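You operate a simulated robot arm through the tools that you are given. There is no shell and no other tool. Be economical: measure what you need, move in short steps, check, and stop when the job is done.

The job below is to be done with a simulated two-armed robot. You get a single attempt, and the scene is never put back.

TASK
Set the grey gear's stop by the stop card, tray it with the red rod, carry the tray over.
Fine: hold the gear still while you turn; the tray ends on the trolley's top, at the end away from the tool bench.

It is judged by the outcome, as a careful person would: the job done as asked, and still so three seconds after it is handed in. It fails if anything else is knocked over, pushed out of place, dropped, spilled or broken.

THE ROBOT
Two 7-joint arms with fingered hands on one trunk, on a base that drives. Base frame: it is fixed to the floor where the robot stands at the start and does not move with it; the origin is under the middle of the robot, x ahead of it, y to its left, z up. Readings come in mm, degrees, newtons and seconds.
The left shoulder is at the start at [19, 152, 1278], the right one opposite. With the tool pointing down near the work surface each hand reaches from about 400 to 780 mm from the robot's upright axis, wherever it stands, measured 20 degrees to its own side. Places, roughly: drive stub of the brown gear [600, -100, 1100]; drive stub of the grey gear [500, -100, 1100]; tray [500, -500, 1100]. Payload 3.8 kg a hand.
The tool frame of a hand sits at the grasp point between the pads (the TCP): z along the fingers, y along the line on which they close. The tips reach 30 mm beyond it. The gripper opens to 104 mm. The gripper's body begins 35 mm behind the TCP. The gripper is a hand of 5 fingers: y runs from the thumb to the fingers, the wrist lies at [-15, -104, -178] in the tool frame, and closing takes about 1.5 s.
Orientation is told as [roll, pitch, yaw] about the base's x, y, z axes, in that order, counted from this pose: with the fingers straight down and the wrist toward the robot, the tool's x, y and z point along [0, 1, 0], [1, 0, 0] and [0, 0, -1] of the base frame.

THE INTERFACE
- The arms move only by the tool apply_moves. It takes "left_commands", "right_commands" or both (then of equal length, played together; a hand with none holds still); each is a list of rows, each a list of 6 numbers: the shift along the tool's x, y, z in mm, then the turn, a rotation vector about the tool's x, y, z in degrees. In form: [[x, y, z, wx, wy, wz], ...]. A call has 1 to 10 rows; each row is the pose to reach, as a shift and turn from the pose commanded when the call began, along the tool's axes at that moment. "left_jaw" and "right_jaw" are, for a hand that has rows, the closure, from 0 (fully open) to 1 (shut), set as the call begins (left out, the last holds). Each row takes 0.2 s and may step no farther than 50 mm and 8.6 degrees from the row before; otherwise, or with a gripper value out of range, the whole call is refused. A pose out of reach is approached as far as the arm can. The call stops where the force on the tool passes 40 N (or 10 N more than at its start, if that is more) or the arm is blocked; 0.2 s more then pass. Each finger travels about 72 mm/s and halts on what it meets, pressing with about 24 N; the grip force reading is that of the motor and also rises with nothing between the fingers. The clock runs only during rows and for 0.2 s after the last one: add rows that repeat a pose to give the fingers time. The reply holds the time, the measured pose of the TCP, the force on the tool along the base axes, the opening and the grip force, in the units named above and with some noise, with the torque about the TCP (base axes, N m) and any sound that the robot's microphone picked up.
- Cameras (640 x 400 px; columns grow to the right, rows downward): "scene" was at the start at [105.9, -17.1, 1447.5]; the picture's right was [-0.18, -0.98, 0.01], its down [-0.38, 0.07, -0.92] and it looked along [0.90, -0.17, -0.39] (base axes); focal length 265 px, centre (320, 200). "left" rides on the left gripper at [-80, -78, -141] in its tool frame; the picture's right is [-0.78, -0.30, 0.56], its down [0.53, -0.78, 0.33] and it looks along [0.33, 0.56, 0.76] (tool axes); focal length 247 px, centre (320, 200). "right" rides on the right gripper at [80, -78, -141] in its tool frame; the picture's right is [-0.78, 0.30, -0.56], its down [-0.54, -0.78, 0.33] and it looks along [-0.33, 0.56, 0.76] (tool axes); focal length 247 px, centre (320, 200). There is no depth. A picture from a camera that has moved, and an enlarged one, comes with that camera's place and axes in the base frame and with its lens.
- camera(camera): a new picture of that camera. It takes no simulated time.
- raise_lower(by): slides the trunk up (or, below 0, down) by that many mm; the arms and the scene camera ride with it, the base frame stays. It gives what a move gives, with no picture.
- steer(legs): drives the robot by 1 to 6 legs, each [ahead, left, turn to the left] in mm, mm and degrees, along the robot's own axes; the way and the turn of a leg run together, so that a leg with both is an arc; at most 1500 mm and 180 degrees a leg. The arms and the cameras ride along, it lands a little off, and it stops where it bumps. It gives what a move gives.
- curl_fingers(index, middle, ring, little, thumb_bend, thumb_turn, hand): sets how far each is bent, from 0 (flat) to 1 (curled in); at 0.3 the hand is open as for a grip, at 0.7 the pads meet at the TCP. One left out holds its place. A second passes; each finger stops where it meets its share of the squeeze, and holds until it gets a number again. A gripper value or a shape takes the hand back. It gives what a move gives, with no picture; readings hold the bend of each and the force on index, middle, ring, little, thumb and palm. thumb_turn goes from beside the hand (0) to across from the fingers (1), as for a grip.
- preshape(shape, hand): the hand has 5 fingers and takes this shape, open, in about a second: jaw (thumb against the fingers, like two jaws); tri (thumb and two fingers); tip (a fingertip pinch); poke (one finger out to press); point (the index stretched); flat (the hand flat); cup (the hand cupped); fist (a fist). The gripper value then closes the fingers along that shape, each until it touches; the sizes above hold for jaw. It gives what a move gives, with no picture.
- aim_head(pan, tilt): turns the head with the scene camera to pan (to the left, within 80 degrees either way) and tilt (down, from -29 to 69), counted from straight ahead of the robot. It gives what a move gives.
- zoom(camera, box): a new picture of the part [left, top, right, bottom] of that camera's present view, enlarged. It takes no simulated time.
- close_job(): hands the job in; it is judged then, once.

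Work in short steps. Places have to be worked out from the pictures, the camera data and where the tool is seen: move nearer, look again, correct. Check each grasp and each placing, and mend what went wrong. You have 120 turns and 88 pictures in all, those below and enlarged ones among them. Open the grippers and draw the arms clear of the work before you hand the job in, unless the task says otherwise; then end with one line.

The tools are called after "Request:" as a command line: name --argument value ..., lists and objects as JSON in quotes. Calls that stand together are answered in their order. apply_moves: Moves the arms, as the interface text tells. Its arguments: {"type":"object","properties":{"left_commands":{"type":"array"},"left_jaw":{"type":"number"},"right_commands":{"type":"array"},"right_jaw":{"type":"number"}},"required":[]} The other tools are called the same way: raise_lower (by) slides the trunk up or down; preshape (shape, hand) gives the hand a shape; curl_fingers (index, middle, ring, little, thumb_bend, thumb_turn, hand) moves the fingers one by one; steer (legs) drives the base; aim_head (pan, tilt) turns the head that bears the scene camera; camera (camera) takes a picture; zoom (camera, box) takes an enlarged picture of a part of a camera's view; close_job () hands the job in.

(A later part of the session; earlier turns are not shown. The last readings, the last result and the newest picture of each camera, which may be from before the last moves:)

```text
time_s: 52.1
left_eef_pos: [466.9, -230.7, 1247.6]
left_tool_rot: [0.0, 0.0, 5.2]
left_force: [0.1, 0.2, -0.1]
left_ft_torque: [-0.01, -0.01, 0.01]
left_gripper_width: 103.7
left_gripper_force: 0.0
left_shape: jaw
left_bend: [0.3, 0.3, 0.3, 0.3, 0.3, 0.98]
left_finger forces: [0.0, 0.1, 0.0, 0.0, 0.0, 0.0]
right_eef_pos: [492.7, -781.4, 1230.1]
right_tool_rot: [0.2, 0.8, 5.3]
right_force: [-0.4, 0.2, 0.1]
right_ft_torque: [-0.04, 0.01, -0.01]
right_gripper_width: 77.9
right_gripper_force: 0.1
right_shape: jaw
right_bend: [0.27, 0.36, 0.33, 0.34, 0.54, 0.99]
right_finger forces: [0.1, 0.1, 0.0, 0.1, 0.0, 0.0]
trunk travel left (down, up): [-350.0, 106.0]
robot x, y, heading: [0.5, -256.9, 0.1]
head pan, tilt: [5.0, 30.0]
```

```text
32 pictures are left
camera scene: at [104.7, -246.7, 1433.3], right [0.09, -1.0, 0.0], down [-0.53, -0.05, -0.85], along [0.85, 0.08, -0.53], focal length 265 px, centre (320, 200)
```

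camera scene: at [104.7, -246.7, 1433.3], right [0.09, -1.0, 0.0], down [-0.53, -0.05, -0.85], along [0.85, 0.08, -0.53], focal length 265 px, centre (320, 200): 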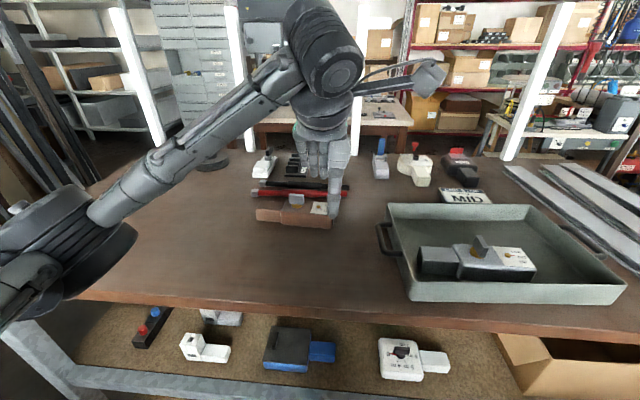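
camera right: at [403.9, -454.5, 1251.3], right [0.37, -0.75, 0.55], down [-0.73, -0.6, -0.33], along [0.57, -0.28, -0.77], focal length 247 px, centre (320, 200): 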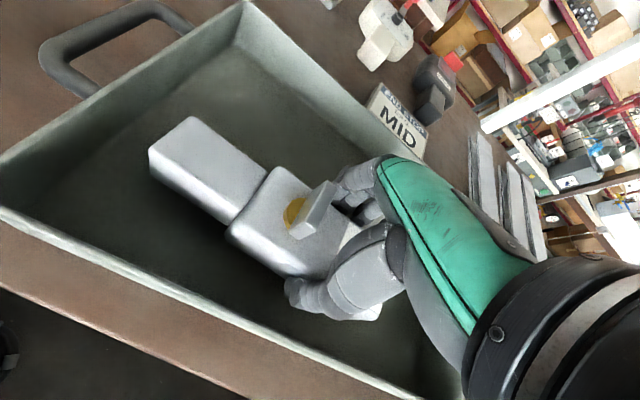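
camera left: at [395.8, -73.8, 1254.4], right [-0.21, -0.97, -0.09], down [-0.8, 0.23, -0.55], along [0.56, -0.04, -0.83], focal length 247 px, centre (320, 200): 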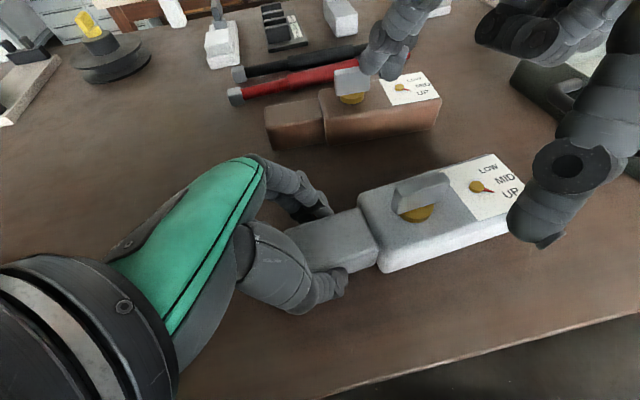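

Strafe done. I move the left hand forward over the red rod's middle for a closer look.

Request:
apply_moves --left_commands '[[15, 40, 0, 0, 0, 0], [30, 85, 0, 0, 0, 0], [45, 130, 5, 0, 0, 0], [60, 175, 15, 0, 0, 0], [75, 220, 25, 0, 0, 0], [90, 255, 35, 0, 0, 0], [90, 255, 35, 0, 0, 0]]'

Request:
camera --camera "left"

Request:
zoom --camera "scene" --box '[220, 130, 380, 240]'

```text
time_s: 53.7
left_eef_pos: [712.0, -120.5, 1213.9]
left_tool_rot: [0.1, 0.0, 5.2]
left_force: [0.3, 0.4, 1.3]
left_ft_torque: [0.0, -0.03, -0.03]
left_gripper_width: 103.9
left_gripper_force: 0.1
left_shape: jaw
left_bend: [0.3, 0.3, 0.3, 0.3, 0.3, 0.98]
left_finger forces: [0.0, 0.0, 0.1, 0.1, 0.0, 0.0]
right_eef_pos: [491.3, -780.6, 1229.5]
right_tool_rot: [0.5, 0.9, 5.2]
right_force: [-0.2, 0.6, 0.7]
right_ft_torque: [0.05, 0.02, 0.0]
right_gripper_width: 77.6
right_gripper_force: 0.0
right_shape: jaw
right_bend: [0.27, 0.36, 0.33, 0.34, 0.54, 0.99]
right_finger forces: [0.1, 0.0, 0.0, 0.1, 0.1, 0.0]
trunk travel left (down, up): [-350.0, 106.0]
robot x, y, heading: [-1.8, -253.5, 0.4]
head pan, tilt: [5.0, 30.0]
```

```text
31 pictures are left
camera left: at [643.0, -208.4, 1356.0], right [-0.22, -0.8, -0.56], down [-0.82, 0.46, -0.33], along [0.52, 0.38, -0.76], focal length 247 px, centre (320, 200)
```

left: 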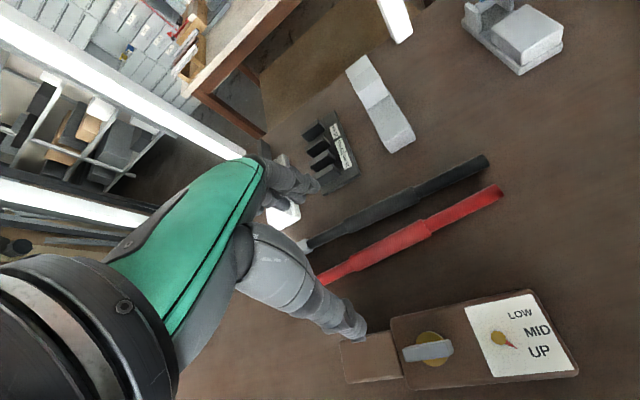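

```text
3.64 times, centred on (300, 185) of scene
camera zoom: at [104.4, -247.1, 1433.3], right [0.09, -1.0, 0.0], down [-0.52, -0.05, -0.85], along [0.85, 0.08, -0.53], focal length 962 px, centre (393, 254)
```

zoom: 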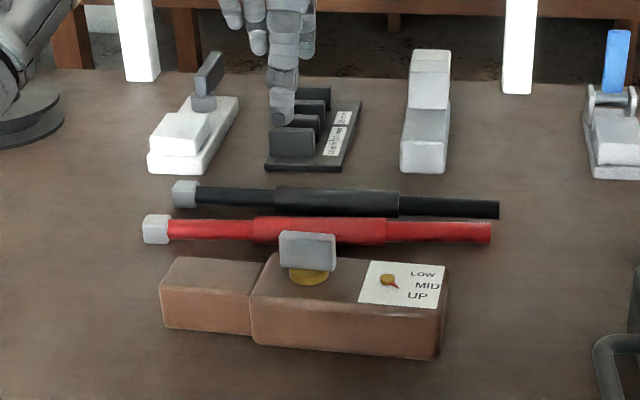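

Red sleeve spans y −79…−190 at x≈735; the black rod is ~47 mm behind. I narrow the hand to ~60 mm, and offset so the fingers drop into the gap, descending to z≈1120 first.

Request:
apply_moves --left_commands '[[-5, 5, 20, 0, 0, 2], [-5, 9, 50, 0, 0, 2], [-5, 9, 75, 0, 0, 2], [-5, 9, 92, 0, 0, 2], [-5, 9, 92, 0, 0, 2]]' --left_jaw 0.45

Request:
camera --camera "left"

Request:
zoom --camera "scene" --box '[220, 130, 380, 240]'

```text
time_s: 54.9
left_eef_pos: [720.9, -123.7, 1120.2]
left_tool_rot: [0.0, 0.0, 3.3]
left_force: [-0.5, -0.9, -0.6]
left_ft_torque: [0.03, 0.03, 0.02]
left_gripper_width: 57.9
left_gripper_force: 0.0
left_shape: jaw
left_bend: [0.74, 0.42, 0.39, 0.42, 0.67, 1.0]
left_finger forces: [0.0, 0.0, 0.1, 0.0, 0.0, 0.0]
right_eef_pos: [492.1, -781.0, 1230.3]
right_tool_rot: [0.5, 0.8, 5.2]
right_force: [-0.2, -0.9, 0.3]
right_ft_torque: [-0.01, -0.02, 0.0]
right_gripper_width: 77.8
right_gripper_force: 0.0
right_shape: jaw
right_bend: [0.27, 0.36, 0.33, 0.34, 0.54, 0.99]
right_finger forces: [0.0, 0.0, 0.1, 0.0, 0.0, 0.0]
trunk travel left (down, up): [-350.0, 106.0]
robot x, y, heading: [1.6, -252.0, 0.1]
head pan, tilt: [5.0, 30.0]
```

```text
29 pictures are left
camera left: at [648.9, -208.6, 1262.2], right [-0.25, -0.79, -0.56], down [-0.81, 0.49, -0.33], along [0.54, 0.37, -0.76], focal length 247 px, centre (320, 200)
```

left: 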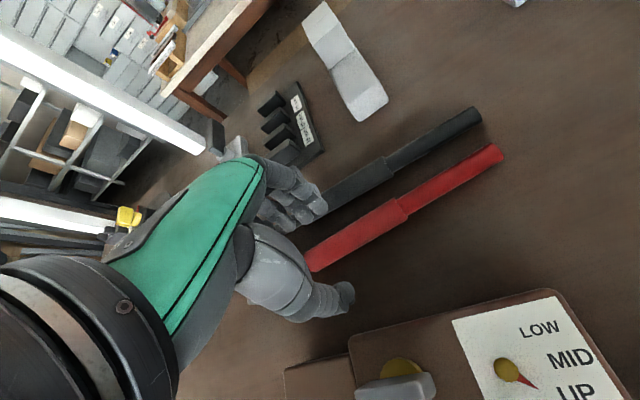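

```text
3.64 times, centred on (300, 185) of scene
camera zoom: at [104.7, -247.2, 1433.3], right [0.09, -1.0, 0.0], down [-0.53, -0.05, -0.85], along [0.85, 0.08, -0.53], focal length 962 px, centre (393, 254)
```

zoom: 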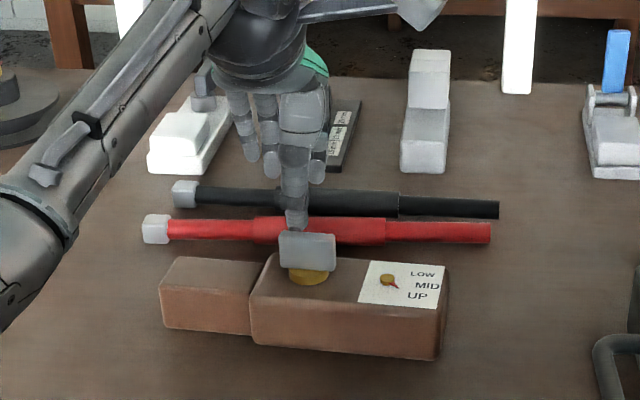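

Rod re-measured at x≈737 at the grip; fingers will pass with ~3 mm on the red side and ~8 on the black side after a 3 mm shift. I descend slowly to z≈1084.

Request:
apply_moves --left_commands '[[0, 3, 0, 0, 0, 0], [0, 3, 12, 0, 0, 0], [0, 3, 22, 0, 0, 0], [0, 3, 30, 0, 0, 0], [0, 3, 36, 0, 0, 0], [0, 3, 36, 0, 0, 0]]'

Request:
camera --camera "left"

```text
time_s: 56.3
left_eef_pos: [722.4, -121.9, 1089.5]
left_tool_rot: [-0.1, -0.4, 3.1]
left_force: [-2.9, 0.9, 16.1]
left_ft_torque: [0.2, -0.74, 0.05]
left_gripper_width: 57.7
left_gripper_force: 0.2
left_shape: jaw
left_bend: [0.74, 0.41, 0.39, 0.42, 0.67, 1.0]
left_finger forces: [0.1, 15.1, 0.0, 0.1, 0.0, 0.0]
right_eef_pos: [488.6, -781.3, 1230.1]
right_tool_rot: [0.6, 0.7, 5.3]
right_force: [-0.2, -0.5, -0.4]
right_ft_torque: [0.03, 0.02, 0.0]
right_gripper_width: 77.7
right_gripper_force: 0.0
right_shape: jaw
right_bend: [0.27, 0.36, 0.33, 0.34, 0.54, 0.99]
right_finger forces: [0.1, 0.0, 0.0, 0.0, 0.1, 0.1]
trunk travel left (down, up): [-350.0, 106.0]
robot x, y, heading: [0.8, -252.3, 0.4]
head pan, tilt: [5.0, 30.0]
```

```text
27 pictures are left
camera left: at [649.2, -208.1, 1230.5], right [-0.25, -0.79, -0.56], down [-0.8, 0.49, -0.34], along [0.54, 0.36, -0.76], focal length 247 px, centre (320, 200)
```

left: 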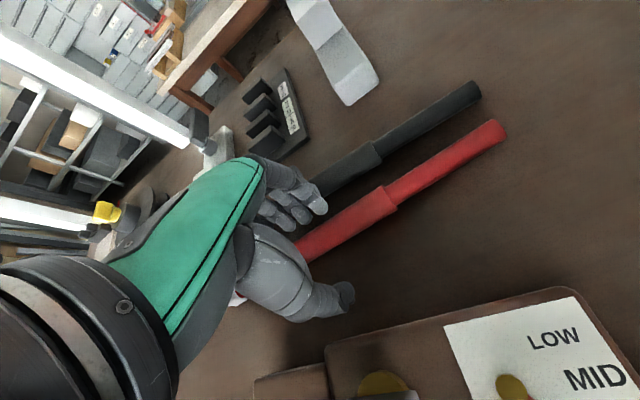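

The middle finger's tip is resting on the black rod (torque puts contact ~52 mm ahead of the TCP; the tips flare). I lift, close a bit more and shift back 5 mm.

Request:
apply_moves --left_commands '[[0, 0, -15, 0, 0, 0], [0, 0, -30, 0, 0, 0], [0, -6, -30, 0, 0, 0], [0, -6, -30, 0, 0, 0]]' --left_jaw 0.57

Request:
apply_moves --left_commands '[[0, 0, 10, 0, 0, 0], [0, 0, 20, 0, 0, 0], [0, 0, 26, 0, 0, 0], [0, 0, 30, 0, 0, 0], [0, 0, 30, 0, 0, 0]]'

Request:
zoom --camera "left" --box '[220, 60, 540, 360]'

```text
time_s: 57.3
left_eef_pos: [718.0, -122.9, 1113.6]
left_tool_rot: [0.0, 0.1, 3.3]
left_force: [0.3, -0.7, -0.7]
left_ft_torque: [-0.03, 0.01, 0.01]
left_gripper_width: 45.0
left_gripper_force: 0.0
left_shape: jaw
left_bend: [0.74, 0.47, 0.44, 0.42, 0.72, 1.0]
left_finger forces: [0.0, 0.1, 0.1, 0.0, 0.1, 0.1]
right_eef_pos: [493.6, -780.9, 1228.7]
right_tool_rot: [0.6, 0.7, 5.2]
right_force: [-0.1, -0.3, -0.3]
right_ft_torque: [-0.05, -0.01, 0.0]
right_gripper_width: 78.0
right_gripper_force: 0.1
right_shape: jaw
right_bend: [0.27, 0.36, 0.33, 0.34, 0.54, 0.99]
right_finger forces: [0.0, 0.0, 0.1, 0.0, 0.1, 0.0]
trunk travel left (down, up): [-350.0, 106.0]
robot x, y, heading: [-1.3, -256.9, 0.4]
head pan, tilt: [5.0, 30.0]
```

```text
time_s: 58.5
left_eef_pos: [713.9, -122.9, 1081.2]
left_tool_rot: [0.0, 0.6, 3.2]
left_force: [1.4, -0.5, 10.6]
left_ft_torque: [-0.06, -0.31, 0.0]
left_gripper_width: 45.9
left_gripper_force: 0.0
left_shape: jaw
left_bend: [0.75, 0.47, 0.44, 0.42, 0.72, 1.0]
left_finger forces: [9.7, 2.0, 0.0, 0.0, 0.1, 0.0]
right_eef_pos: [491.5, -780.9, 1229.4]
right_tool_rot: [0.5, 0.7, 5.2]
right_force: [-0.2, -1.1, 0.3]
right_ft_torque: [0.0, -0.03, 0.0]
right_gripper_width: 77.6
right_gripper_force: 0.1
right_shape: jaw
right_bend: [0.27, 0.36, 0.33, 0.34, 0.54, 0.99]
right_finger forces: [0.1, 0.0, 0.0, 0.0, 0.0, 0.1]
trunk travel left (down, up): [-350.0, 106.0]
robot x, y, heading: [-2.8, -253.5, 0.6]
head pan, tilt: [5.0, 30.0]
```

```text
1.33 times, centred on (380, 210) of left
camera zoom: at [643.7, -208.7, 1223.4], right [-0.26, -0.79, -0.55], down [-0.81, 0.49, -0.32], along [0.53, 0.37, -0.77], focal length 329 px, centre (240, 187)
```

zoom: 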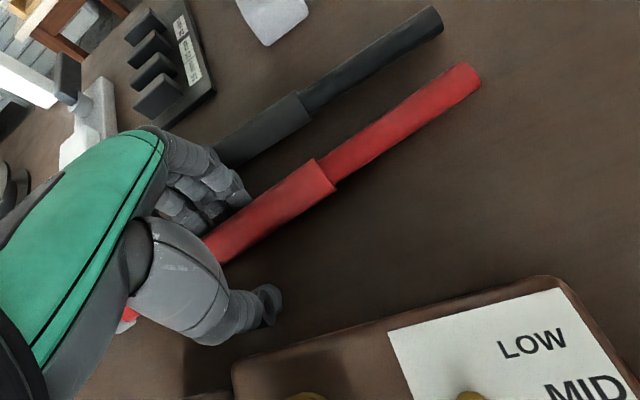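

Now the fingers are behind the red rod, with the index lightly on its top. I raise 4 mm and close.

Request:
apply_moves --left_commands '[[0, 0, -4, 0, 0, 0], [0, 0, -4, 0, 0, 0], [0, 0, -4, 0, 0, 0], [0, 0, -4, 0, 0, 0], [0, 0, -4, 0, 0, 0], [0, 0, -4, 0, 0, 0]]' --left_jaw 1

Request:
zoom --camera "left" --box '[220, 60, 540, 360]'

Request:
zoom --camera "scene" --box '[220, 130, 380, 240]'

```text
time_s: 59.9
left_eef_pos: [718.9, -121.0, 1088.1]
left_tool_rot: [0.1, 0.1, 3.3]
left_force: [0.4, 0.6, -1.1]
left_ft_torque: [0.02, 0.04, 0.04]
left_gripper_width: 22.2
left_gripper_force: 23.7
left_shape: jaw
left_bend: [0.74, 0.52, 0.53, 0.5, 0.75, 1.0]
left_finger forces: [11.8, 4.7, 2.7, 0.1, 18.9, 0.0]
right_eef_pos: [493.4, -780.5, 1229.3]
right_tool_rot: [0.4, 0.8, 5.1]
right_force: [0.3, 0.4, 0.6]
right_ft_torque: [-0.03, 0.02, 0.02]
right_gripper_width: 77.7
right_gripper_force: 0.1
right_shape: jaw
right_bend: [0.27, 0.36, 0.33, 0.34, 0.54, 0.99]
right_finger forces: [0.1, 0.0, 0.1, 0.1, 0.0, 0.0]
trunk travel left (down, up): [-350.0, 106.0]
robot x, y, heading: [3.0, -258.9, 0.2]
head pan, tilt: [5.0, 30.0]
```

```text
1.33 times, centred on (380, 210) of left
camera zoom: at [646.1, -207.5, 1231.0], right [-0.25, -0.79, -0.56], down [-0.81, 0.49, -0.33], along [0.53, 0.37, -0.76], focal length 329 px, centre (240, 187)
```

zoom: 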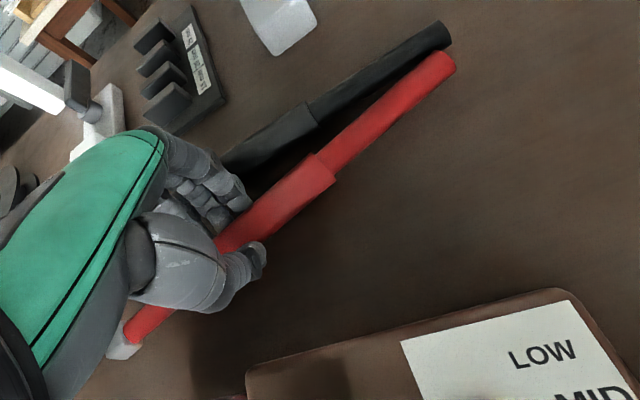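

```text
3.64 times, centred on (300, 185) of scene
camera zoom: at [105.1, -247.1, 1433.3], right [0.09, -1.0, 0.0], down [-0.53, -0.05, -0.85], along [0.85, 0.08, -0.53], focal length 962 px, centre (393, 254)
```

zoom: 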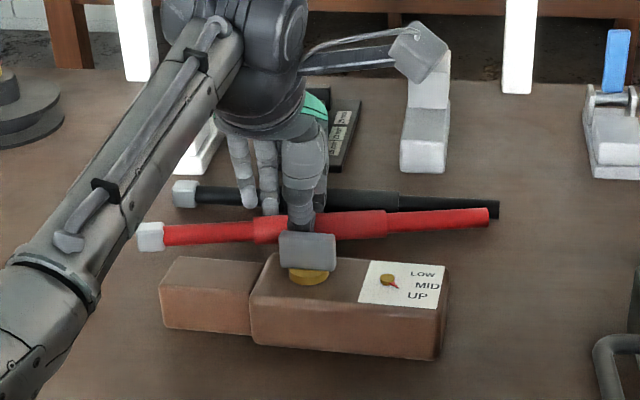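

Rod is gripped (22 mm), its right end swung slightly toward the black rod, which hasn't moved. I lift straight up.

Request:
apply_moves --left_commands '[[0, 0, -8, 0, 0, 0], [0, 0, -25, 0, 0, 0], [0, 0, -60, 0, 0, 0], [0, 0, -105, 0, 0, 0], [0, 0, -120, 0, 0, 0], [0, 0, -120, 0, 0, 0]]'

Request:
camera --camera "scene"

```text
time_s: 61.3
left_eef_pos: [718.6, -123.5, 1207.4]
left_tool_rot: [0.0, 0.1, 3.4]
left_force: [-0.1, -0.2, -1.2]
left_ft_torque: [0.01, 0.01, -0.02]
left_gripper_width: 22.1
left_gripper_force: 24.1
left_shape: jaw
left_bend: [0.74, 0.52, 0.53, 0.5, 0.75, 1.0]
left_finger forces: [11.9, 4.8, 2.6, 0.0, 19.0, 0.0]
right_eef_pos: [492.1, -781.2, 1229.0]
right_tool_rot: [0.5, 0.8, 5.3]
right_force: [0.8, -0.1, -0.1]
right_ft_torque: [0.0, -0.05, -0.02]
right_gripper_width: 77.6
right_gripper_force: 0.0
right_shape: jaw
right_bend: [0.27, 0.36, 0.33, 0.34, 0.54, 0.99]
right_finger forces: [0.0, 0.1, 0.0, 0.0, 0.1, 0.0]
trunk travel left (down, up): [-350.0, 106.0]
robot x, y, heading: [-0.1, -256.2, 0.4]
head pan, tilt: [5.0, 30.0]
```

```text
23 pictures are left
camera scene: at [105.3, -247.0, 1433.2], right [0.09, -1.0, 0.0], down [-0.53, -0.05, -0.85], along [0.85, 0.08, -0.53], focal length 265 px, centre (320, 200)
```

scene: 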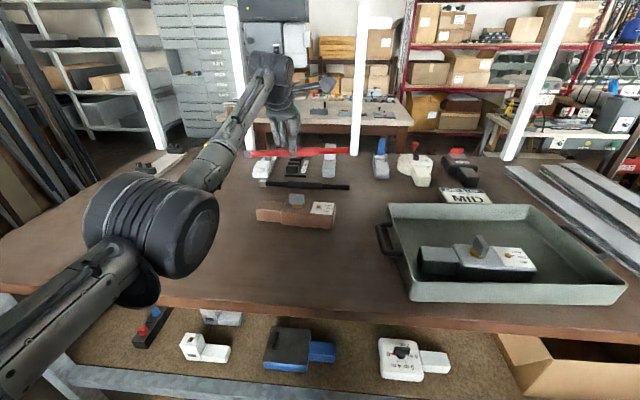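

The rod is held level, and the black rod is unmoved. I pull the left hand back and the right hand inward, then strafe to face the tray.

Request:
apply_moves --left_commands '[[2, -35, 0, 0, 0, 0], [4, -70, 0, 0, 0, 0], [6, -105, 0, 0, 0, 0], [7.5, -130, 0, 0, 0, 0], [7.5, -130, 0, 0, 0, 0]]' --right_commands '[[42, 4, 0, 0, 0, 0], [84, 8, 0, 0, 0, 0], [126, 12, 0, 0, 0, 0], [169, 15, 0, 0, 0, 0], [169, 15, 0, 0, 0, 0]]'

Request:
steer --legs '[[0, -278, 0]]'

Request:
aim_head --pan 0 --tilt 35

Request:
camera --camera "scene"

```text
time_s: 62.5
left_eef_pos: [588.7, -120.6, 1209.0]
left_tool_rot: [0.0, 0.0, 3.3]
left_force: [-0.2, 0.6, -2.1]
left_ft_torque: [-0.01, 0.06, 0.02]
left_gripper_width: 21.9
left_gripper_force: 24.3
left_shape: jaw
left_bend: [0.74, 0.52, 0.53, 0.5, 0.75, 1.0]
left_finger forces: [11.8, 4.6, 2.6, 0.0, 18.9, 0.1]
right_eef_pos: [493.3, -608.0, 1229.5]
right_tool_rot: [0.6, 0.8, 5.2]
right_force: [0.5, 0.6, -0.1]
right_ft_torque: [0.04, 0.0, 0.0]
right_gripper_width: 77.6
right_gripper_force: 0.1
right_shape: jaw
right_bend: [0.27, 0.36, 0.33, 0.34, 0.54, 0.99]
right_finger forces: [0.1, 0.0, 0.0, 0.1, 0.1, 0.0]
trunk travel left (down, up): [-350.0, 106.0]
robot x, y, heading: [3.1, -256.4, 0.2]
head pan, tilt: [5.0, 30.0]
```

```text
time_s: 64.4
left_eef_pos: [590.5, -401.2, 1209.2]
left_tool_rot: [-0.1, 0.1, 3.3]
left_force: [-0.5, -0.1, -0.7]
left_ft_torque: [-0.01, -0.01, -0.01]
left_gripper_width: 22.0
left_gripper_force: 24.2
left_shape: jaw
left_bend: [0.74, 0.52, 0.53, 0.5, 0.75, 1.0]
left_finger forces: [11.9, 4.6, 2.6, 0.0, 18.9, 0.1]
right_eef_pos: [493.0, -888.5, 1230.8]
right_tool_rot: [0.3, 0.7, 5.1]
right_force: [-0.5, 0.4, 0.4]
right_ft_torque: [-0.01, -0.01, 0.0]
right_gripper_width: 77.8
right_gripper_force: 0.0
right_shape: jaw
right_bend: [0.27, 0.36, 0.33, 0.34, 0.54, 0.99]
right_finger forces: [0.0, 0.1, 0.0, 0.1, 0.1, 0.0]
trunk travel left (down, up): [-350.0, 106.0]
robot x, y, heading: [4.0, -535.3, 0.2]
head pan, tilt: [5.0, 30.0]
```

```text
time_s: 65.1
left_eef_pos: [591.3, -402.0, 1209.1]
left_tool_rot: [-0.1, 0.2, 3.4]
left_force: [-0.2, 0.2, -1.0]
left_ft_torque: [0.0, 0.01, 0.0]
left_gripper_width: 22.2
left_gripper_force: 23.9
left_shape: jaw
left_bend: [0.74, 0.52, 0.53, 0.5, 0.75, 1.0]
left_finger forces: [11.8, 4.6, 2.6, 0.0, 18.8, 0.0]
right_eef_pos: [491.7, -889.0, 1230.7]
right_tool_rot: [0.5, 0.8, 5.1]
right_force: [0.4, 0.1, -0.9]
right_ft_torque: [0.01, 0.02, -0.01]
right_gripper_width: 77.6
right_gripper_force: 0.1
right_shape: jaw
right_bend: [0.27, 0.36, 0.33, 0.34, 0.54, 0.99]
right_finger forces: [0.1, 0.0, 0.1, 0.0, 0.0, 0.1]
trunk travel left (down, up): [-350.0, 106.0]
robot x, y, heading: [-1.7, -536.4, 0.0]
head pan, tilt: [0.0, 35.0]
```

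```text
22 pictures are left
camera scene: at [103.9, -535.3, 1425.6], right [0.0, -1.0, 0.0], down [-0.6, 0.0, -0.8], along [0.8, 0.0, -0.6], focal length 265 px, centre (320, 200)
```

scene: 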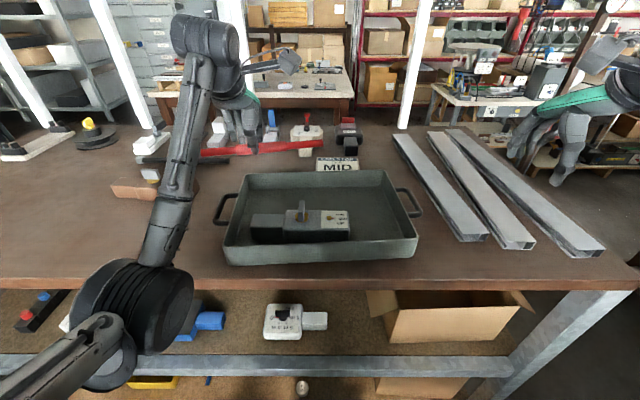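

Clear view: tray rim corners confirm; the rod runs from about (581,−294) to (609,−546). I shift it to be centred over the far half of the tray and lower to just above it.

Request:
apply_moves --left_commands '[[-40, -8, 0, 0, 0, 1], [-80, -17, 0, 0, 0, 2], [-109, -24, 10, 0, 0, 2], [-109, -24, 40, 0, 0, 2], [-109, -24, 70, 0, 0, 2], [-109, -24, 85, 0, 0, 2], [-109, -24, 85, 0, 0, 2]]'

Request:
zoom --camera "scene" --box '[200, 120, 440, 280]'

Request:
camera --camera "left"

```text
time_s: 66.7
left_eef_pos: [573.5, -512.1, 1125.2]
left_tool_rot: [0.0, 0.0, 1.3]
left_force: [0.2, -0.2, -1.6]
left_ft_torque: [0.01, 0.04, -0.01]
left_gripper_width: 21.8
left_gripper_force: 23.8
left_shape: jaw
left_bend: [0.74, 0.52, 0.53, 0.5, 0.75, 1.0]
left_finger forces: [11.8, 4.6, 2.6, 0.0, 18.8, 0.0]
right_eef_pos: [492.7, -890.0, 1230.2]
right_tool_rot: [0.5, 0.8, 5.2]
right_force: [0.1, 0.5, 0.1]
right_ft_torque: [0.0, 0.01, 0.01]
right_gripper_width: 77.3
right_gripper_force: 0.1
right_shape: jaw
right_bend: [0.27, 0.36, 0.33, 0.34, 0.54, 0.99]
right_finger forces: [0.1, 0.1, 0.0, 0.0, 0.0, 0.0]
trunk travel left (down, up): [-350.0, 106.0]
robot x, y, heading: [1.7, -534.8, 0.1]
head pan, tilt: [0.0, 35.0]
```

```text
2.50 times, centred on (320, 200) of scene
camera zoom: at [103.8, -535.6, 1425.6], right [0.0, -1.0, 0.0], down [-0.6, 0.0, -0.8], along [0.8, 0.0, -0.6], focal length 661 px, centre (320, 200)
```

zoom: 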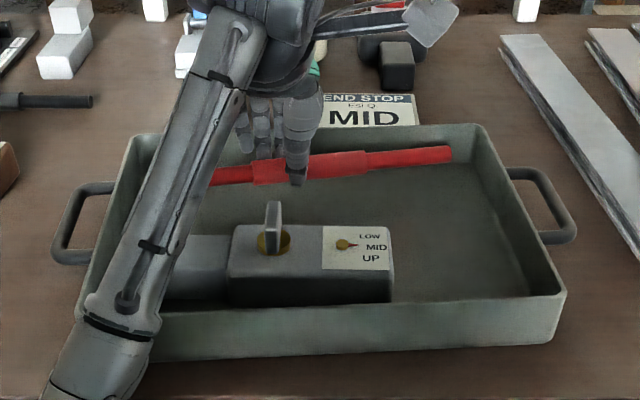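

```text
20 pictures are left
camera left: at [496.9, -595.6, 1267.3], right [-0.28, -0.78, -0.56], down [-0.79, 0.52, -0.33], along [0.55, 0.35, -0.76], focal length 247 px, centre (320, 200)
```

left: 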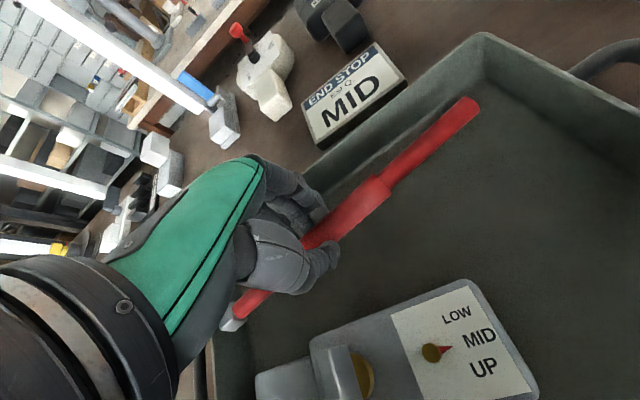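

The rod is well inside all walls. I lower it to the floor.

Request:
apply_moves --left_commands '[[0, 0, 12, 0, 0, 0], [0, 0, 22, 0, 0, 0], [0, 0, 27, 0, 0, 0], [0, 0, 30, 0, 0, 0], [0, 0, 30, 0, 0, 0]]'

```text
time_s: 67.9
left_eef_pos: [571.0, -511.5, 1094.7]
left_tool_rot: [0.0, 0.0, 1.3]
left_force: [0.4, 0.5, -0.6]
left_ft_torque: [-0.01, 0.0, 0.08]
left_gripper_width: 21.9
left_gripper_force: 23.7
left_shape: jaw
left_bend: [0.74, 0.52, 0.53, 0.5, 0.75, 1.0]
left_finger forces: [11.8, 4.6, 2.6, 0.1, 18.8, 0.0]
right_eef_pos: [493.7, -889.4, 1231.4]
right_tool_rot: [0.6, 0.8, 5.2]
right_force: [-1.2, 0.8, 0.4]
right_ft_torque: [0.01, -0.01, 0.0]
right_gripper_width: 77.8
right_gripper_force: 0.0
right_shape: jaw
right_bend: [0.27, 0.36, 0.33, 0.34, 0.54, 0.99]
right_finger forces: [0.1, 0.0, 0.0, 0.0, 0.0, 0.0]
trunk travel left (down, up): [-350.0, 106.0]
robot x, y, heading: [1.8, -538.7, 0.0]
head pan, tilt: [0.0, 35.0]
```

I creep 3 mm lower, then part the fingers moderately and lift out.

Request:
apply_moves --left_commands '[[0, 0, 2, 0, 0, 0], [0, 0, 3, 0, 0, 0], [0, 0, 3, 0, 0, 0]]'

Request:
apply_moves --left_commands '[[0, 0, 0, 0, 0, 0], [0, 0, 0, 0, 0, 0], [0, 0, 0, 0, 0, 0], [0, 0, -15, 0, 0, 0], [0, 0, -50, 0, 0, 0], [0, 0, -95, 0, 0, 0], [0, 0, -140, 0, 0, 0]]' --left_jaw 0.6

Request:
zoom --camera "scene" --box '[200, 120, 440, 280]'

```text
time_s: 68.7
left_eef_pos: [573.5, -512.6, 1092.4]
left_tool_rot: [0.1, 0.1, 1.2]
left_force: [0.2, 0.3, -2.0]
left_ft_torque: [-0.02, 0.06, 0.0]
left_gripper_width: 21.8
left_gripper_force: 23.6
left_shape: jaw
left_bend: [0.74, 0.52, 0.53, 0.5, 0.75, 1.0]
left_finger forces: [11.8, 4.6, 2.6, 0.1, 18.7, 0.0]
right_eef_pos: [493.8, -889.6, 1230.1]
right_tool_rot: [0.4, 0.7, 5.2]
right_force: [0.0, -0.3, -0.5]
right_ft_torque: [0.02, 0.01, 0.02]
right_gripper_width: 77.8
right_gripper_force: 0.0
right_shape: jaw
right_bend: [0.27, 0.36, 0.33, 0.34, 0.54, 0.99]
right_finger forces: [0.0, 0.0, 0.0, 0.1, 0.0, 0.0]
trunk travel left (down, up): [-350.0, 106.0]
robot x, y, heading: [0.2, -537.5, 0.3]
head pan, tilt: [0.0, 35.0]
```

```text
time_s: 70.3
left_eef_pos: [572.5, -512.6, 1230.9]
left_tool_rot: [0.0, 0.1, 1.4]
left_force: [-0.1, 1.3, 0.3]
left_ft_torque: [0.0, 0.01, 0.0]
left_gripper_width: 41.2
left_gripper_force: 0.0
left_shape: jaw
left_bend: [0.74, 0.49, 0.46, 0.44, 0.73, 1.0]
left_finger forces: [0.0, 0.0, 0.0, 0.0, 0.1, 0.0]
right_eef_pos: [493.1, -889.1, 1231.1]
right_tool_rot: [0.5, 0.8, 5.3]
right_force: [1.2, 0.2, 1.4]
right_ft_torque: [0.0, 0.01, -0.03]
right_gripper_width: 77.6
right_gripper_force: 0.0
right_shape: jaw
right_bend: [0.27, 0.36, 0.33, 0.34, 0.54, 0.99]
right_finger forces: [0.1, 0.0, 0.1, 0.0, 0.1, 0.0]
trunk travel left (down, up): [-350.0, 106.0]
robot x, y, heading: [-0.1, -537.9, 0.2]
head pan, tilt: [0.0, 35.0]
```

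```text
2.50 times, centred on (320, 200) of scene
camera zoom: at [103.3, -536.0, 1425.6], right [0.0, -1.0, 0.0], down [-0.6, 0.0, -0.8], along [0.8, 0.0, -0.6], focal length 661 px, centre (320, 200)
```

zoom: 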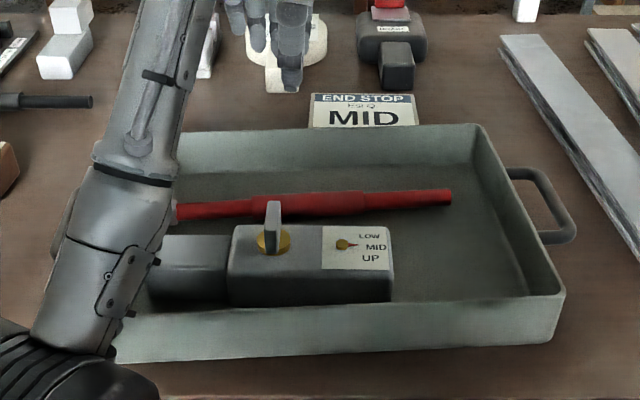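

Both parts lie in the tray. Before grasping the tray I look right for the trolley and the tool bench.

Request:
aim_head --pan -62 --tilt 18

Request:
camera --camera "scene"

```text
time_s: 71.6
left_eef_pos: [572.6, -513.4, 1231.3]
left_tool_rot: [-0.1, 0.1, 1.2]
left_force: [0.1, -0.9, -0.4]
left_ft_torque: [0.0, -0.02, 0.04]
left_gripper_width: 41.2
left_gripper_force: 0.1
left_shape: jaw
left_bend: [0.74, 0.49, 0.46, 0.44, 0.73, 1.0]
left_finger forces: [0.0, 0.1, 0.0, 0.0, 0.0, 0.1]
right_eef_pos: [493.7, -891.3, 1229.4]
right_tool_rot: [0.5, 0.8, 5.2]
right_force: [-0.3, 0.1, -1.1]
right_ft_torque: [-0.02, -0.03, -0.02]
right_gripper_width: 77.6
right_gripper_force: 0.0
right_shape: jaw
right_bend: [0.27, 0.36, 0.33, 0.34, 0.54, 0.99]
right_finger forces: [0.1, 0.0, 0.1, 0.0, 0.0, 0.0]
trunk travel left (down, up): [-350.0, 106.0]
robot x, y, heading: [2.4, -534.3, 0.3]
head pan, tilt: [-62.0, 18.0]
```

```text
18 pictures are left
camera scene: at [60.6, -618.3, 1454.0], right [-0.88, -0.47, 0.03], down [-0.18, 0.27, -0.95], along [0.44, -0.84, -0.32], focal length 265 px, centre (320, 200)
```

scene: 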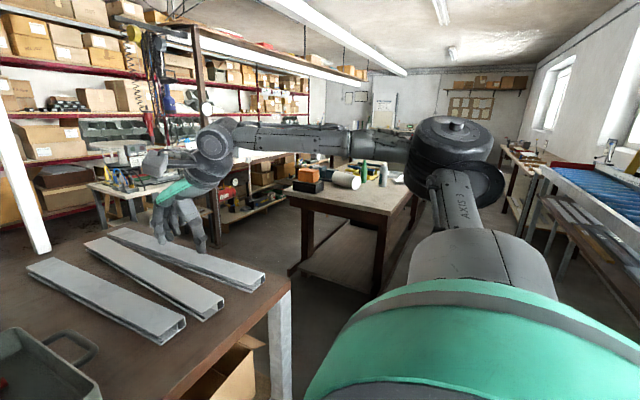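

No trolley there; the table with the drills looks like a tool bench, but I need to see behind. I raise the trunk, back off 200 mm and turn right 110°.

Request:
raise_lower --by 60

Request:
steer --legs '[[-200, 0, 0], [0, 0, -110]]'

Request:
aim_head --pan -45 --tilt 20

Request:
camera --camera "scene"

```text
time_s: 72.6
left_eef_pos: [574.1, -512.9, 1291.5]
left_tool_rot: [0.0, 0.2, 1.3]
left_force: [0.2, 0.6, 0.0]
left_ft_torque: [0.0, -0.01, 0.0]
left_gripper_width: 41.3
left_gripper_force: 0.1
left_shape: jaw
left_bend: [0.74, 0.49, 0.46, 0.44, 0.73, 1.0]
left_finger forces: [0.1, 0.1, 0.0, 0.0, 0.1, 0.1]
right_eef_pos: [493.4, -889.8, 1291.4]
right_tool_rot: [0.5, 0.8, 5.1]
right_force: [0.6, -0.2, 0.0]
right_ft_torque: [0.03, -0.02, 0.0]
right_gripper_width: 78.0
right_gripper_force: 0.0
right_shape: jaw
right_bend: [0.27, 0.36, 0.33, 0.34, 0.54, 0.99]
right_finger forces: [0.0, 0.0, 0.0, 0.0, 0.0, 0.0]
trunk travel left (down, up): [-410.0, 46.0]
robot x, y, heading: [0.6, -537.6, 0.0]
head pan, tilt: [-62.0, 18.0]
```

```text
time_s: 78.8
left_eef_pos: [-354.6, -1085.2, 1291.4]
left_tool_rot: [0.0, 0.1, -107.1]
left_force: [-0.6, 0.8, 0.1]
left_ft_torque: [-0.01, 0.03, -0.01]
left_gripper_width: 41.2
left_gripper_force: 0.0
left_shape: jaw
left_bend: [0.74, 0.49, 0.46, 0.44, 0.73, 1.0]
left_finger forces: [0.0, 0.0, 0.1, 0.0, 0.1, 0.0]
right_eef_pos: [-687.1, -893.9, 1289.9]
right_tool_rot: [0.4, 0.7, -103.3]
right_force: [0.3, 0.2, 0.2]
right_ft_torque: [0.04, -0.01, 0.03]
right_gripper_width: 77.8
right_gripper_force: 0.0
right_shape: jaw
right_bend: [0.27, 0.36, 0.33, 0.34, 0.54, 0.99]
right_finger forces: [0.0, 0.0, 0.1, 0.0, 0.0, 0.0]
trunk travel left (down, up): [-410.0, 46.0]
robot x, y, heading: [-199.1, -540.3, -108.2]
head pan, tilt: [-62.0, 18.0]
```

```text
time_s: 79.6
left_eef_pos: [-353.9, -1086.3, 1292.6]
left_tool_rot: [0.1, 0.1, -107.1]
left_force: [0.1, 0.4, 0.2]
left_ft_torque: [-0.02, 0.02, 0.0]
left_gripper_width: 40.9
left_gripper_force: 0.1
left_shape: jaw
left_bend: [0.74, 0.49, 0.46, 0.44, 0.73, 1.0]
left_finger forces: [0.0, 0.0, 0.1, 0.1, 0.1, 0.0]
right_eef_pos: [-688.2, -892.4, 1290.2]
right_tool_rot: [0.5, 0.9, -103.2]
right_force: [0.1, -0.3, 0.9]
right_ft_torque: [0.01, 0.0, 0.0]
right_gripper_width: 77.8
right_gripper_force: 0.1
right_shape: jaw
right_bend: [0.27, 0.36, 0.33, 0.34, 0.54, 0.99]
right_finger forces: [0.0, 0.1, 0.0, 0.0, 0.0, 0.0]
trunk travel left (down, up): [-410.0, 46.0]
robot x, y, heading: [-198.3, -537.4, -108.4]
head pan, tilt: [-45.0, 20.0]
```

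```text
17 pictures are left
camera scene: at [-280.7, -582.4, 1513.6], right [-0.45, 0.89, 0.0], down [0.31, 0.16, -0.94], along [-0.84, -0.42, -0.35], focal length 265 px, centre (320, 200)
```

scene: 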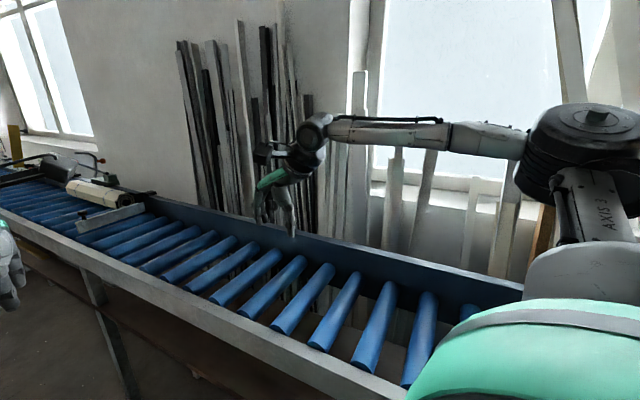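

Behind is just a conveyor. I look left of the current heading toward the tables on the right side of the room.

Request:
aim_head --pan 42 --tilt 22

Request:
camera --camera "scene"

```text
time_s: 81.2
left_eef_pos: [-352.8, -1087.1, 1291.1]
left_tool_rot: [0.0, 0.1, -107.1]
left_force: [0.3, 0.4, -0.2]
left_ft_torque: [0.01, -0.05, -0.02]
left_gripper_width: 41.3
left_gripper_force: 0.1
left_shape: jaw
left_bend: [0.74, 0.49, 0.46, 0.44, 0.73, 1.0]
left_finger forces: [0.0, 0.1, 0.1, 0.0, 0.0, 0.1]
right_eef_pos: [-687.4, -892.1, 1291.5]
right_tool_rot: [0.5, 0.7, -103.2]
right_force: [-1.1, -0.8, 0.0]
right_ft_torque: [0.0, 0.04, 0.0]
right_gripper_width: 77.9
right_gripper_force: 0.1
right_shape: jaw
right_bend: [0.27, 0.36, 0.33, 0.34, 0.54, 0.99]
right_finger forces: [0.0, 0.1, 0.1, 0.0, 0.1, 0.1]
trunk travel left (down, up): [-410.0, 46.0]
robot x, y, heading: [-198.1, -536.5, -108.0]
head pan, tilt: [42.0, 22.0]
```

```text
16 pictures are left
camera scene: at [-160.1, -625.3, 1510.4], right [-0.92, -0.4, 0.0], down [-0.15, 0.35, -0.93], along [0.38, -0.85, -0.38], focal length 265 px, centre (320, 200)
```

scene: 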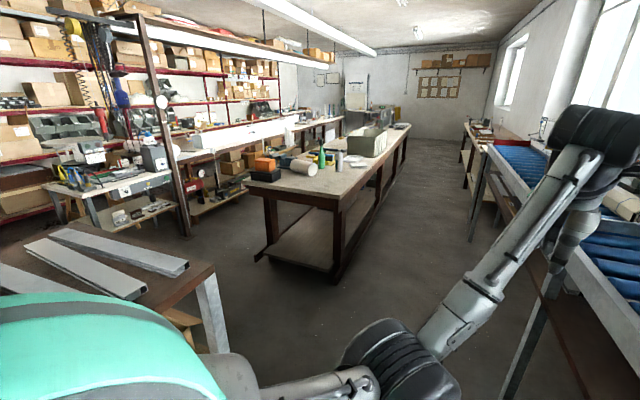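

No trolley here either (tool frame and long bench only). I turn a further 60° right to view the remaining sector behind-left.

Request:
steer --legs '[[0, 0, -70]]'

Request:
aim_head --pan -62 --tilt 15

Request:
camera --camera "scene"

```text
time_s: 84.6
left_eef_pos: [-766.6, -571.7, 1292.2]
left_tool_rot: [0.0, 0.1, -177.7]
left_force: [0.1, -0.1, -0.4]
left_ft_torque: [0.01, -0.01, 0.0]
left_gripper_width: 41.0
left_gripper_force: 0.0
left_shape: jaw
left_bend: [0.74, 0.49, 0.46, 0.44, 0.73, 1.0]
left_finger forces: [0.1, 0.0, 0.0, 0.0, 0.1, 0.0]
right_eef_pos: [-694.2, -191.6, 1291.3]
right_tool_rot: [0.6, 0.8, -173.8]
right_force: [0.1, -0.6, -0.2]
right_ft_torque: [0.02, 0.0, 0.02]
right_gripper_width: 77.6
right_gripper_force: 0.1
right_shape: jaw
right_bend: [0.27, 0.36, 0.33, 0.34, 0.54, 0.99]
right_finger forces: [0.0, 0.0, 0.0, 0.0, 0.0, 0.0]
trunk travel left (down, up): [-410.0, 46.0]
robot x, y, heading: [-195.9, -533.6, -178.8]
head pan, tilt: [42.0, 22.0]
```

```text
time_s: 86.4
left_eef_pos: [-767.3, -571.3, 1291.4]
left_tool_rot: [0.1, 0.1, -177.8]
left_force: [1.1, -0.3, 0.2]
left_ft_torque: [0.0, -0.01, 0.05]
left_gripper_width: 41.1
left_gripper_force: 0.1
left_shape: jaw
left_bend: [0.74, 0.49, 0.46, 0.44, 0.73, 1.0]
left_finger forces: [0.0, 0.1, 0.0, 0.0, 0.0, 0.1]
right_eef_pos: [-693.8, -191.7, 1290.9]
right_tool_rot: [0.6, 0.7, -173.7]
right_force: [0.3, -0.5, -0.6]
right_ft_torque: [0.01, 0.01, 0.0]
right_gripper_width: 77.8
right_gripper_force: 0.1
right_shape: jaw
right_bend: [0.27, 0.36, 0.33, 0.34, 0.54, 0.99]
right_finger forces: [0.0, 0.1, 0.0, 0.0, 0.0, 0.0]
trunk travel left (down, up): [-410.0, 46.0]
robot x, y, heading: [-191.4, -535.9, -178.5]
head pan, tilt: [-62.0, 15.0]
```

```text
15 pictures are left
camera scene: at [-245.4, -455.7, 1521.9], right [0.87, 0.49, 0.01], down [0.13, -0.23, -0.96], along [-0.47, 0.84, -0.26], focal length 265 px, centre (320, 200)
```

scene: 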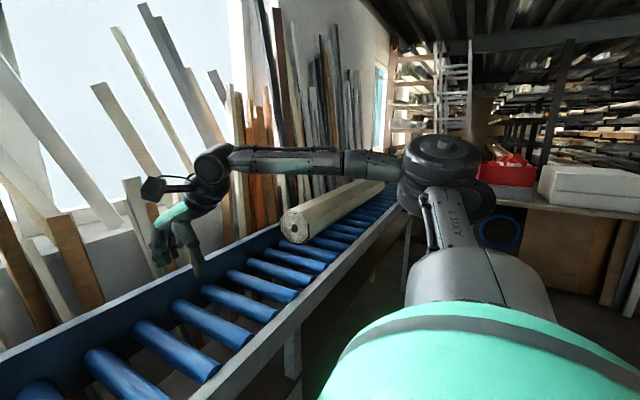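

Still no trolley. I turn back to face the right part of the room and zoom on the tables there to check for castors.

Request:
steer --legs '[[0, 0, 70]]'

Request:
aim_head --pan 48 --tilt 15

Request:
zoom --camera "scene" --box '[60, 90, 460, 340]'

```text
time_s: 89.9
left_eef_pos: [-357.4, -1086.5, 1291.3]
left_tool_rot: [0.0, 0.0, -107.5]
left_force: [0.4, 0.6, -0.1]
left_ft_torque: [0.0, -0.03, -0.03]
left_gripper_width: 41.4
left_gripper_force: 0.0
left_shape: jaw
left_bend: [0.74, 0.49, 0.46, 0.44, 0.73, 1.0]
left_finger forces: [0.0, 0.2, 0.0, 0.0, 0.1, 0.1]
right_eef_pos: [-690.0, -888.5, 1290.5]
right_tool_rot: [0.5, 0.8, -103.7]
right_force: [-0.5, -0.5, -0.8]
right_ft_torque: [0.02, -0.02, -0.01]
right_gripper_width: 77.9
right_gripper_force: 0.1
right_shape: jaw
right_bend: [0.27, 0.36, 0.33, 0.34, 0.54, 0.99]
right_finger forces: [0.0, 0.0, 0.0, 0.1, 0.0, 0.1]
trunk travel left (down, up): [-410.0, 46.0]
robot x, y, heading: [-196.3, -537.2, -108.5]
head pan, tilt: [-62.0, 15.0]
```

```text
time_s: 91.8
left_eef_pos: [-357.7, -1085.1, 1290.8]
left_tool_rot: [0.0, 0.1, -107.5]
left_force: [-0.1, -0.8, -0.6]
left_ft_torque: [-0.04, -0.01, -0.01]
left_gripper_width: 40.9
left_gripper_force: 0.1
left_shape: jaw
left_bend: [0.74, 0.49, 0.46, 0.44, 0.73, 1.0]
left_finger forces: [0.0, 0.0, 0.1, 0.0, 0.0, 0.0]
right_eef_pos: [-689.1, -888.6, 1290.0]
right_tool_rot: [0.5, 0.8, -103.6]
right_force: [0.2, -0.6, 0.2]
right_ft_torque: [0.0, -0.02, 0.0]
right_gripper_width: 77.7
right_gripper_force: 0.0
right_shape: jaw
right_bend: [0.27, 0.36, 0.33, 0.34, 0.54, 0.99]
right_finger forces: [0.1, 0.0, 0.0, 0.0, 0.0, 0.1]
trunk travel left (down, up): [-410.0, 46.0]
robot x, y, heading: [-196.6, -536.6, -108.4]
head pan, tilt: [48.0, 15.0]
```

```text
1.60 times, centred on (260, 215) of scene
camera zoom: at [-151.7, -621.8, 1521.8], right [-0.87, -0.49, -0.01], down [-0.12, 0.23, -0.96], along [0.48, -0.84, -0.26], focal length 423 px, centre (416, 176)
```

zoom: 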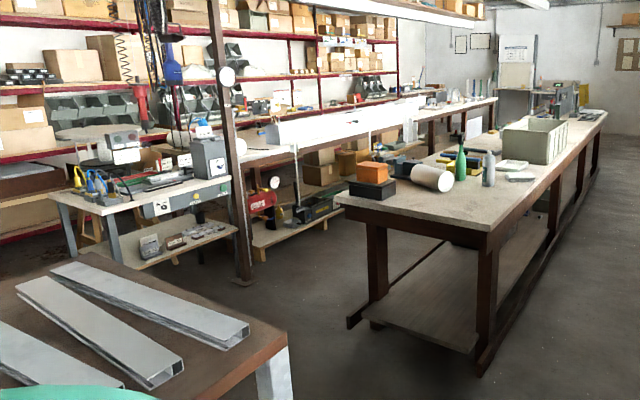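

Nothing with castors there. The near floor on the robot's left side has always been hidden by the shoulder, so I turn the long way round to face left.

Request:
steer --legs '[[0, 0, -75], [0, 0, -75]]'

Request:
aim_head --pan 0 --tilt 25

Request:
camera --camera "scene"

```text
time_s: 98.6
left_eef_pos: [-342.1, 14.5, 1292.2]
left_tool_rot: [-0.1, 0.2, 103.6]
left_force: [0.3, -0.4, -0.2]
left_ft_torque: [0.03, -0.01, -0.01]
left_gripper_width: 41.3
left_gripper_force: 0.1
left_shape: jaw
left_bend: [0.74, 0.49, 0.46, 0.44, 0.73, 1.0]
left_finger forces: [0.2, 0.0, 0.1, 0.0, 0.1, 0.0]
right_eef_pos: [43.8, 18.9, 1290.2]
right_tool_rot: [0.5, 0.8, 107.6]
right_force: [0.2, 0.0, 0.6]
right_ft_torque: [0.02, 0.0, -0.01]
right_gripper_width: 77.8
right_gripper_force: 0.1
right_shape: jaw
right_bend: [0.27, 0.36, 0.33, 0.34, 0.54, 0.99]
right_finger forces: [0.0, 0.0, 0.0, 0.0, 0.1, 0.1]
trunk travel left (down, up): [-410.0, 46.0]
robot x, y, heading: [-197.6, -535.5, 102.4]
head pan, tilt: [48.0, 15.0]
```

```text
time_s: 99.8
left_eef_pos: [-340.5, 15.6, 1291.1]
left_tool_rot: [0.0, 0.2, 103.6]
left_force: [-0.6, 0.0, 0.0]
left_ft_torque: [0.0, -0.03, 0.02]
left_gripper_width: 41.3
left_gripper_force: 0.0
left_shape: jaw
left_bend: [0.74, 0.49, 0.46, 0.44, 0.73, 1.0]
left_finger forces: [0.1, 0.0, 0.0, 0.0, 0.1, 0.1]
right_eef_pos: [44.3, 18.9, 1291.6]
right_tool_rot: [0.4, 0.8, 107.5]
right_force: [0.0, -0.3, -0.8]
right_ft_torque: [-0.02, 0.0, 0.0]
right_gripper_width: 77.7
right_gripper_force: 0.1
right_shape: jaw
right_bend: [0.27, 0.36, 0.33, 0.34, 0.54, 0.99]
right_finger forces: [0.1, 0.0, 0.1, 0.1, 0.0, 0.0]
trunk travel left (down, up): [-410.0, 46.0]
robot x, y, heading: [-196.9, -534.9, 102.7]
head pan, tilt: [0.0, 25.0]
```

```text
13 pictures are left
camera scene: at [-217.0, -444.1, 1505.4], right [0.98, 0.22, 0.0], down [0.09, -0.42, -0.9], along [-0.2, 0.88, -0.43], focal length 265 px, centre (320, 200)
```

scene: 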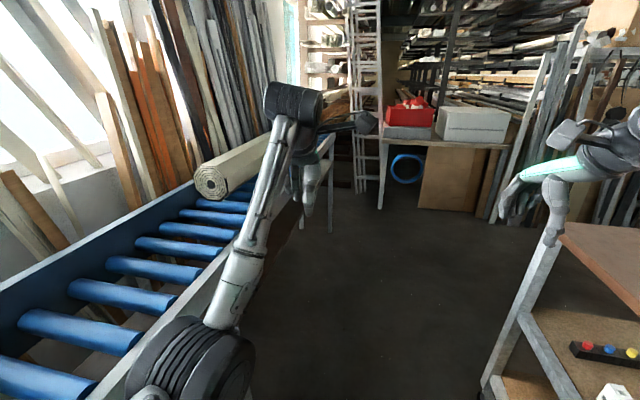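

Left is clear too: no separate trolley. The work table itself has a steel frame, shelf and (I think) castors, but something low might be hidden behind it, so I go round its right end to look.

Request:
steer --legs '[[0, 0, -102.5], [0, -1000, 0], [500, 0, 35]]'

Request:
aim_head --pan 20 --tilt 25

Request:
camera --camera "scene"

```text
time_s: 112.0
left_eef_pos: [736.6, -989.5, 1291.1]
left_tool_rot: [0.1, 0.1, 40.0]
left_force: [-0.8, 0.1, -1.1]
left_ft_torque: [-0.01, 0.05, -0.03]
left_gripper_width: 41.1
left_gripper_force: 0.1
left_shape: jaw
left_bend: [0.74, 0.49, 0.46, 0.44, 0.73, 1.0]
left_finger forces: [0.0, 0.0, 0.1, 0.0, 0.0, 0.0]
right_eef_pos: [910.3, -1332.7, 1289.4]
right_tool_rot: [0.6, 1.0, 44.0]
right_force: [0.3, 0.1, 0.2]
right_ft_torque: [-0.01, 0.01, 0.0]
right_gripper_width: 77.9
right_gripper_force: 0.0
right_shape: jaw
right_bend: [0.27, 0.36, 0.33, 0.34, 0.54, 0.99]
right_finger forces: [0.0, 0.0, 0.0, 0.0, 0.0, 0.1]
trunk travel left (down, up): [-410.0, 46.0]
robot x, y, heading: [308.4, -1367.5, 39.0]
head pan, tilt: [0.0, 25.0]
stopped in leg 3: the robot was blocked; the commanded pose is now the measured one
```

```text
time_s: 112.8
left_eef_pos: [735.7, -991.3, 1291.5]
left_tool_rot: [-0.1, 0.1, 40.0]
left_force: [0.3, 0.3, -0.1]
left_ft_torque: [-0.05, -0.01, -0.04]
left_gripper_width: 41.2
left_gripper_force: 0.0
left_shape: jaw
left_bend: [0.74, 0.49, 0.46, 0.44, 0.73, 1.0]
left_finger forces: [0.1, 0.0, 0.0, 0.0, 0.0, 0.0]
right_eef_pos: [909.0, -1334.9, 1291.1]
right_tool_rot: [0.5, 0.9, 44.0]
right_force: [-0.1, 0.4, 0.1]
right_ft_torque: [0.0, 0.06, -0.01]
right_gripper_width: 77.7
right_gripper_force: 0.1
right_shape: jaw
right_bend: [0.27, 0.36, 0.33, 0.34, 0.54, 0.99]
right_finger forces: [0.1, 0.0, 0.0, 0.0, 0.0, 0.0]
trunk travel left (down, up): [-410.0, 46.0]
robot x, y, heading: [303.5, -1368.0, 39.1]
head pan, tilt: [20.0, 25.0]
```

```text
12 pictures are left
camera scene: at [354.6, -1285.9, 1505.4], right [0.86, -0.52, 0.0], down [-0.22, -0.37, -0.9], along [0.47, 0.77, -0.43], focal length 265 px, centre (320, 200)
```

scene: 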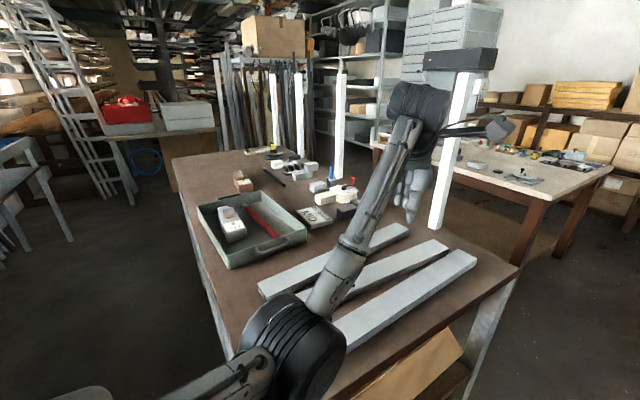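

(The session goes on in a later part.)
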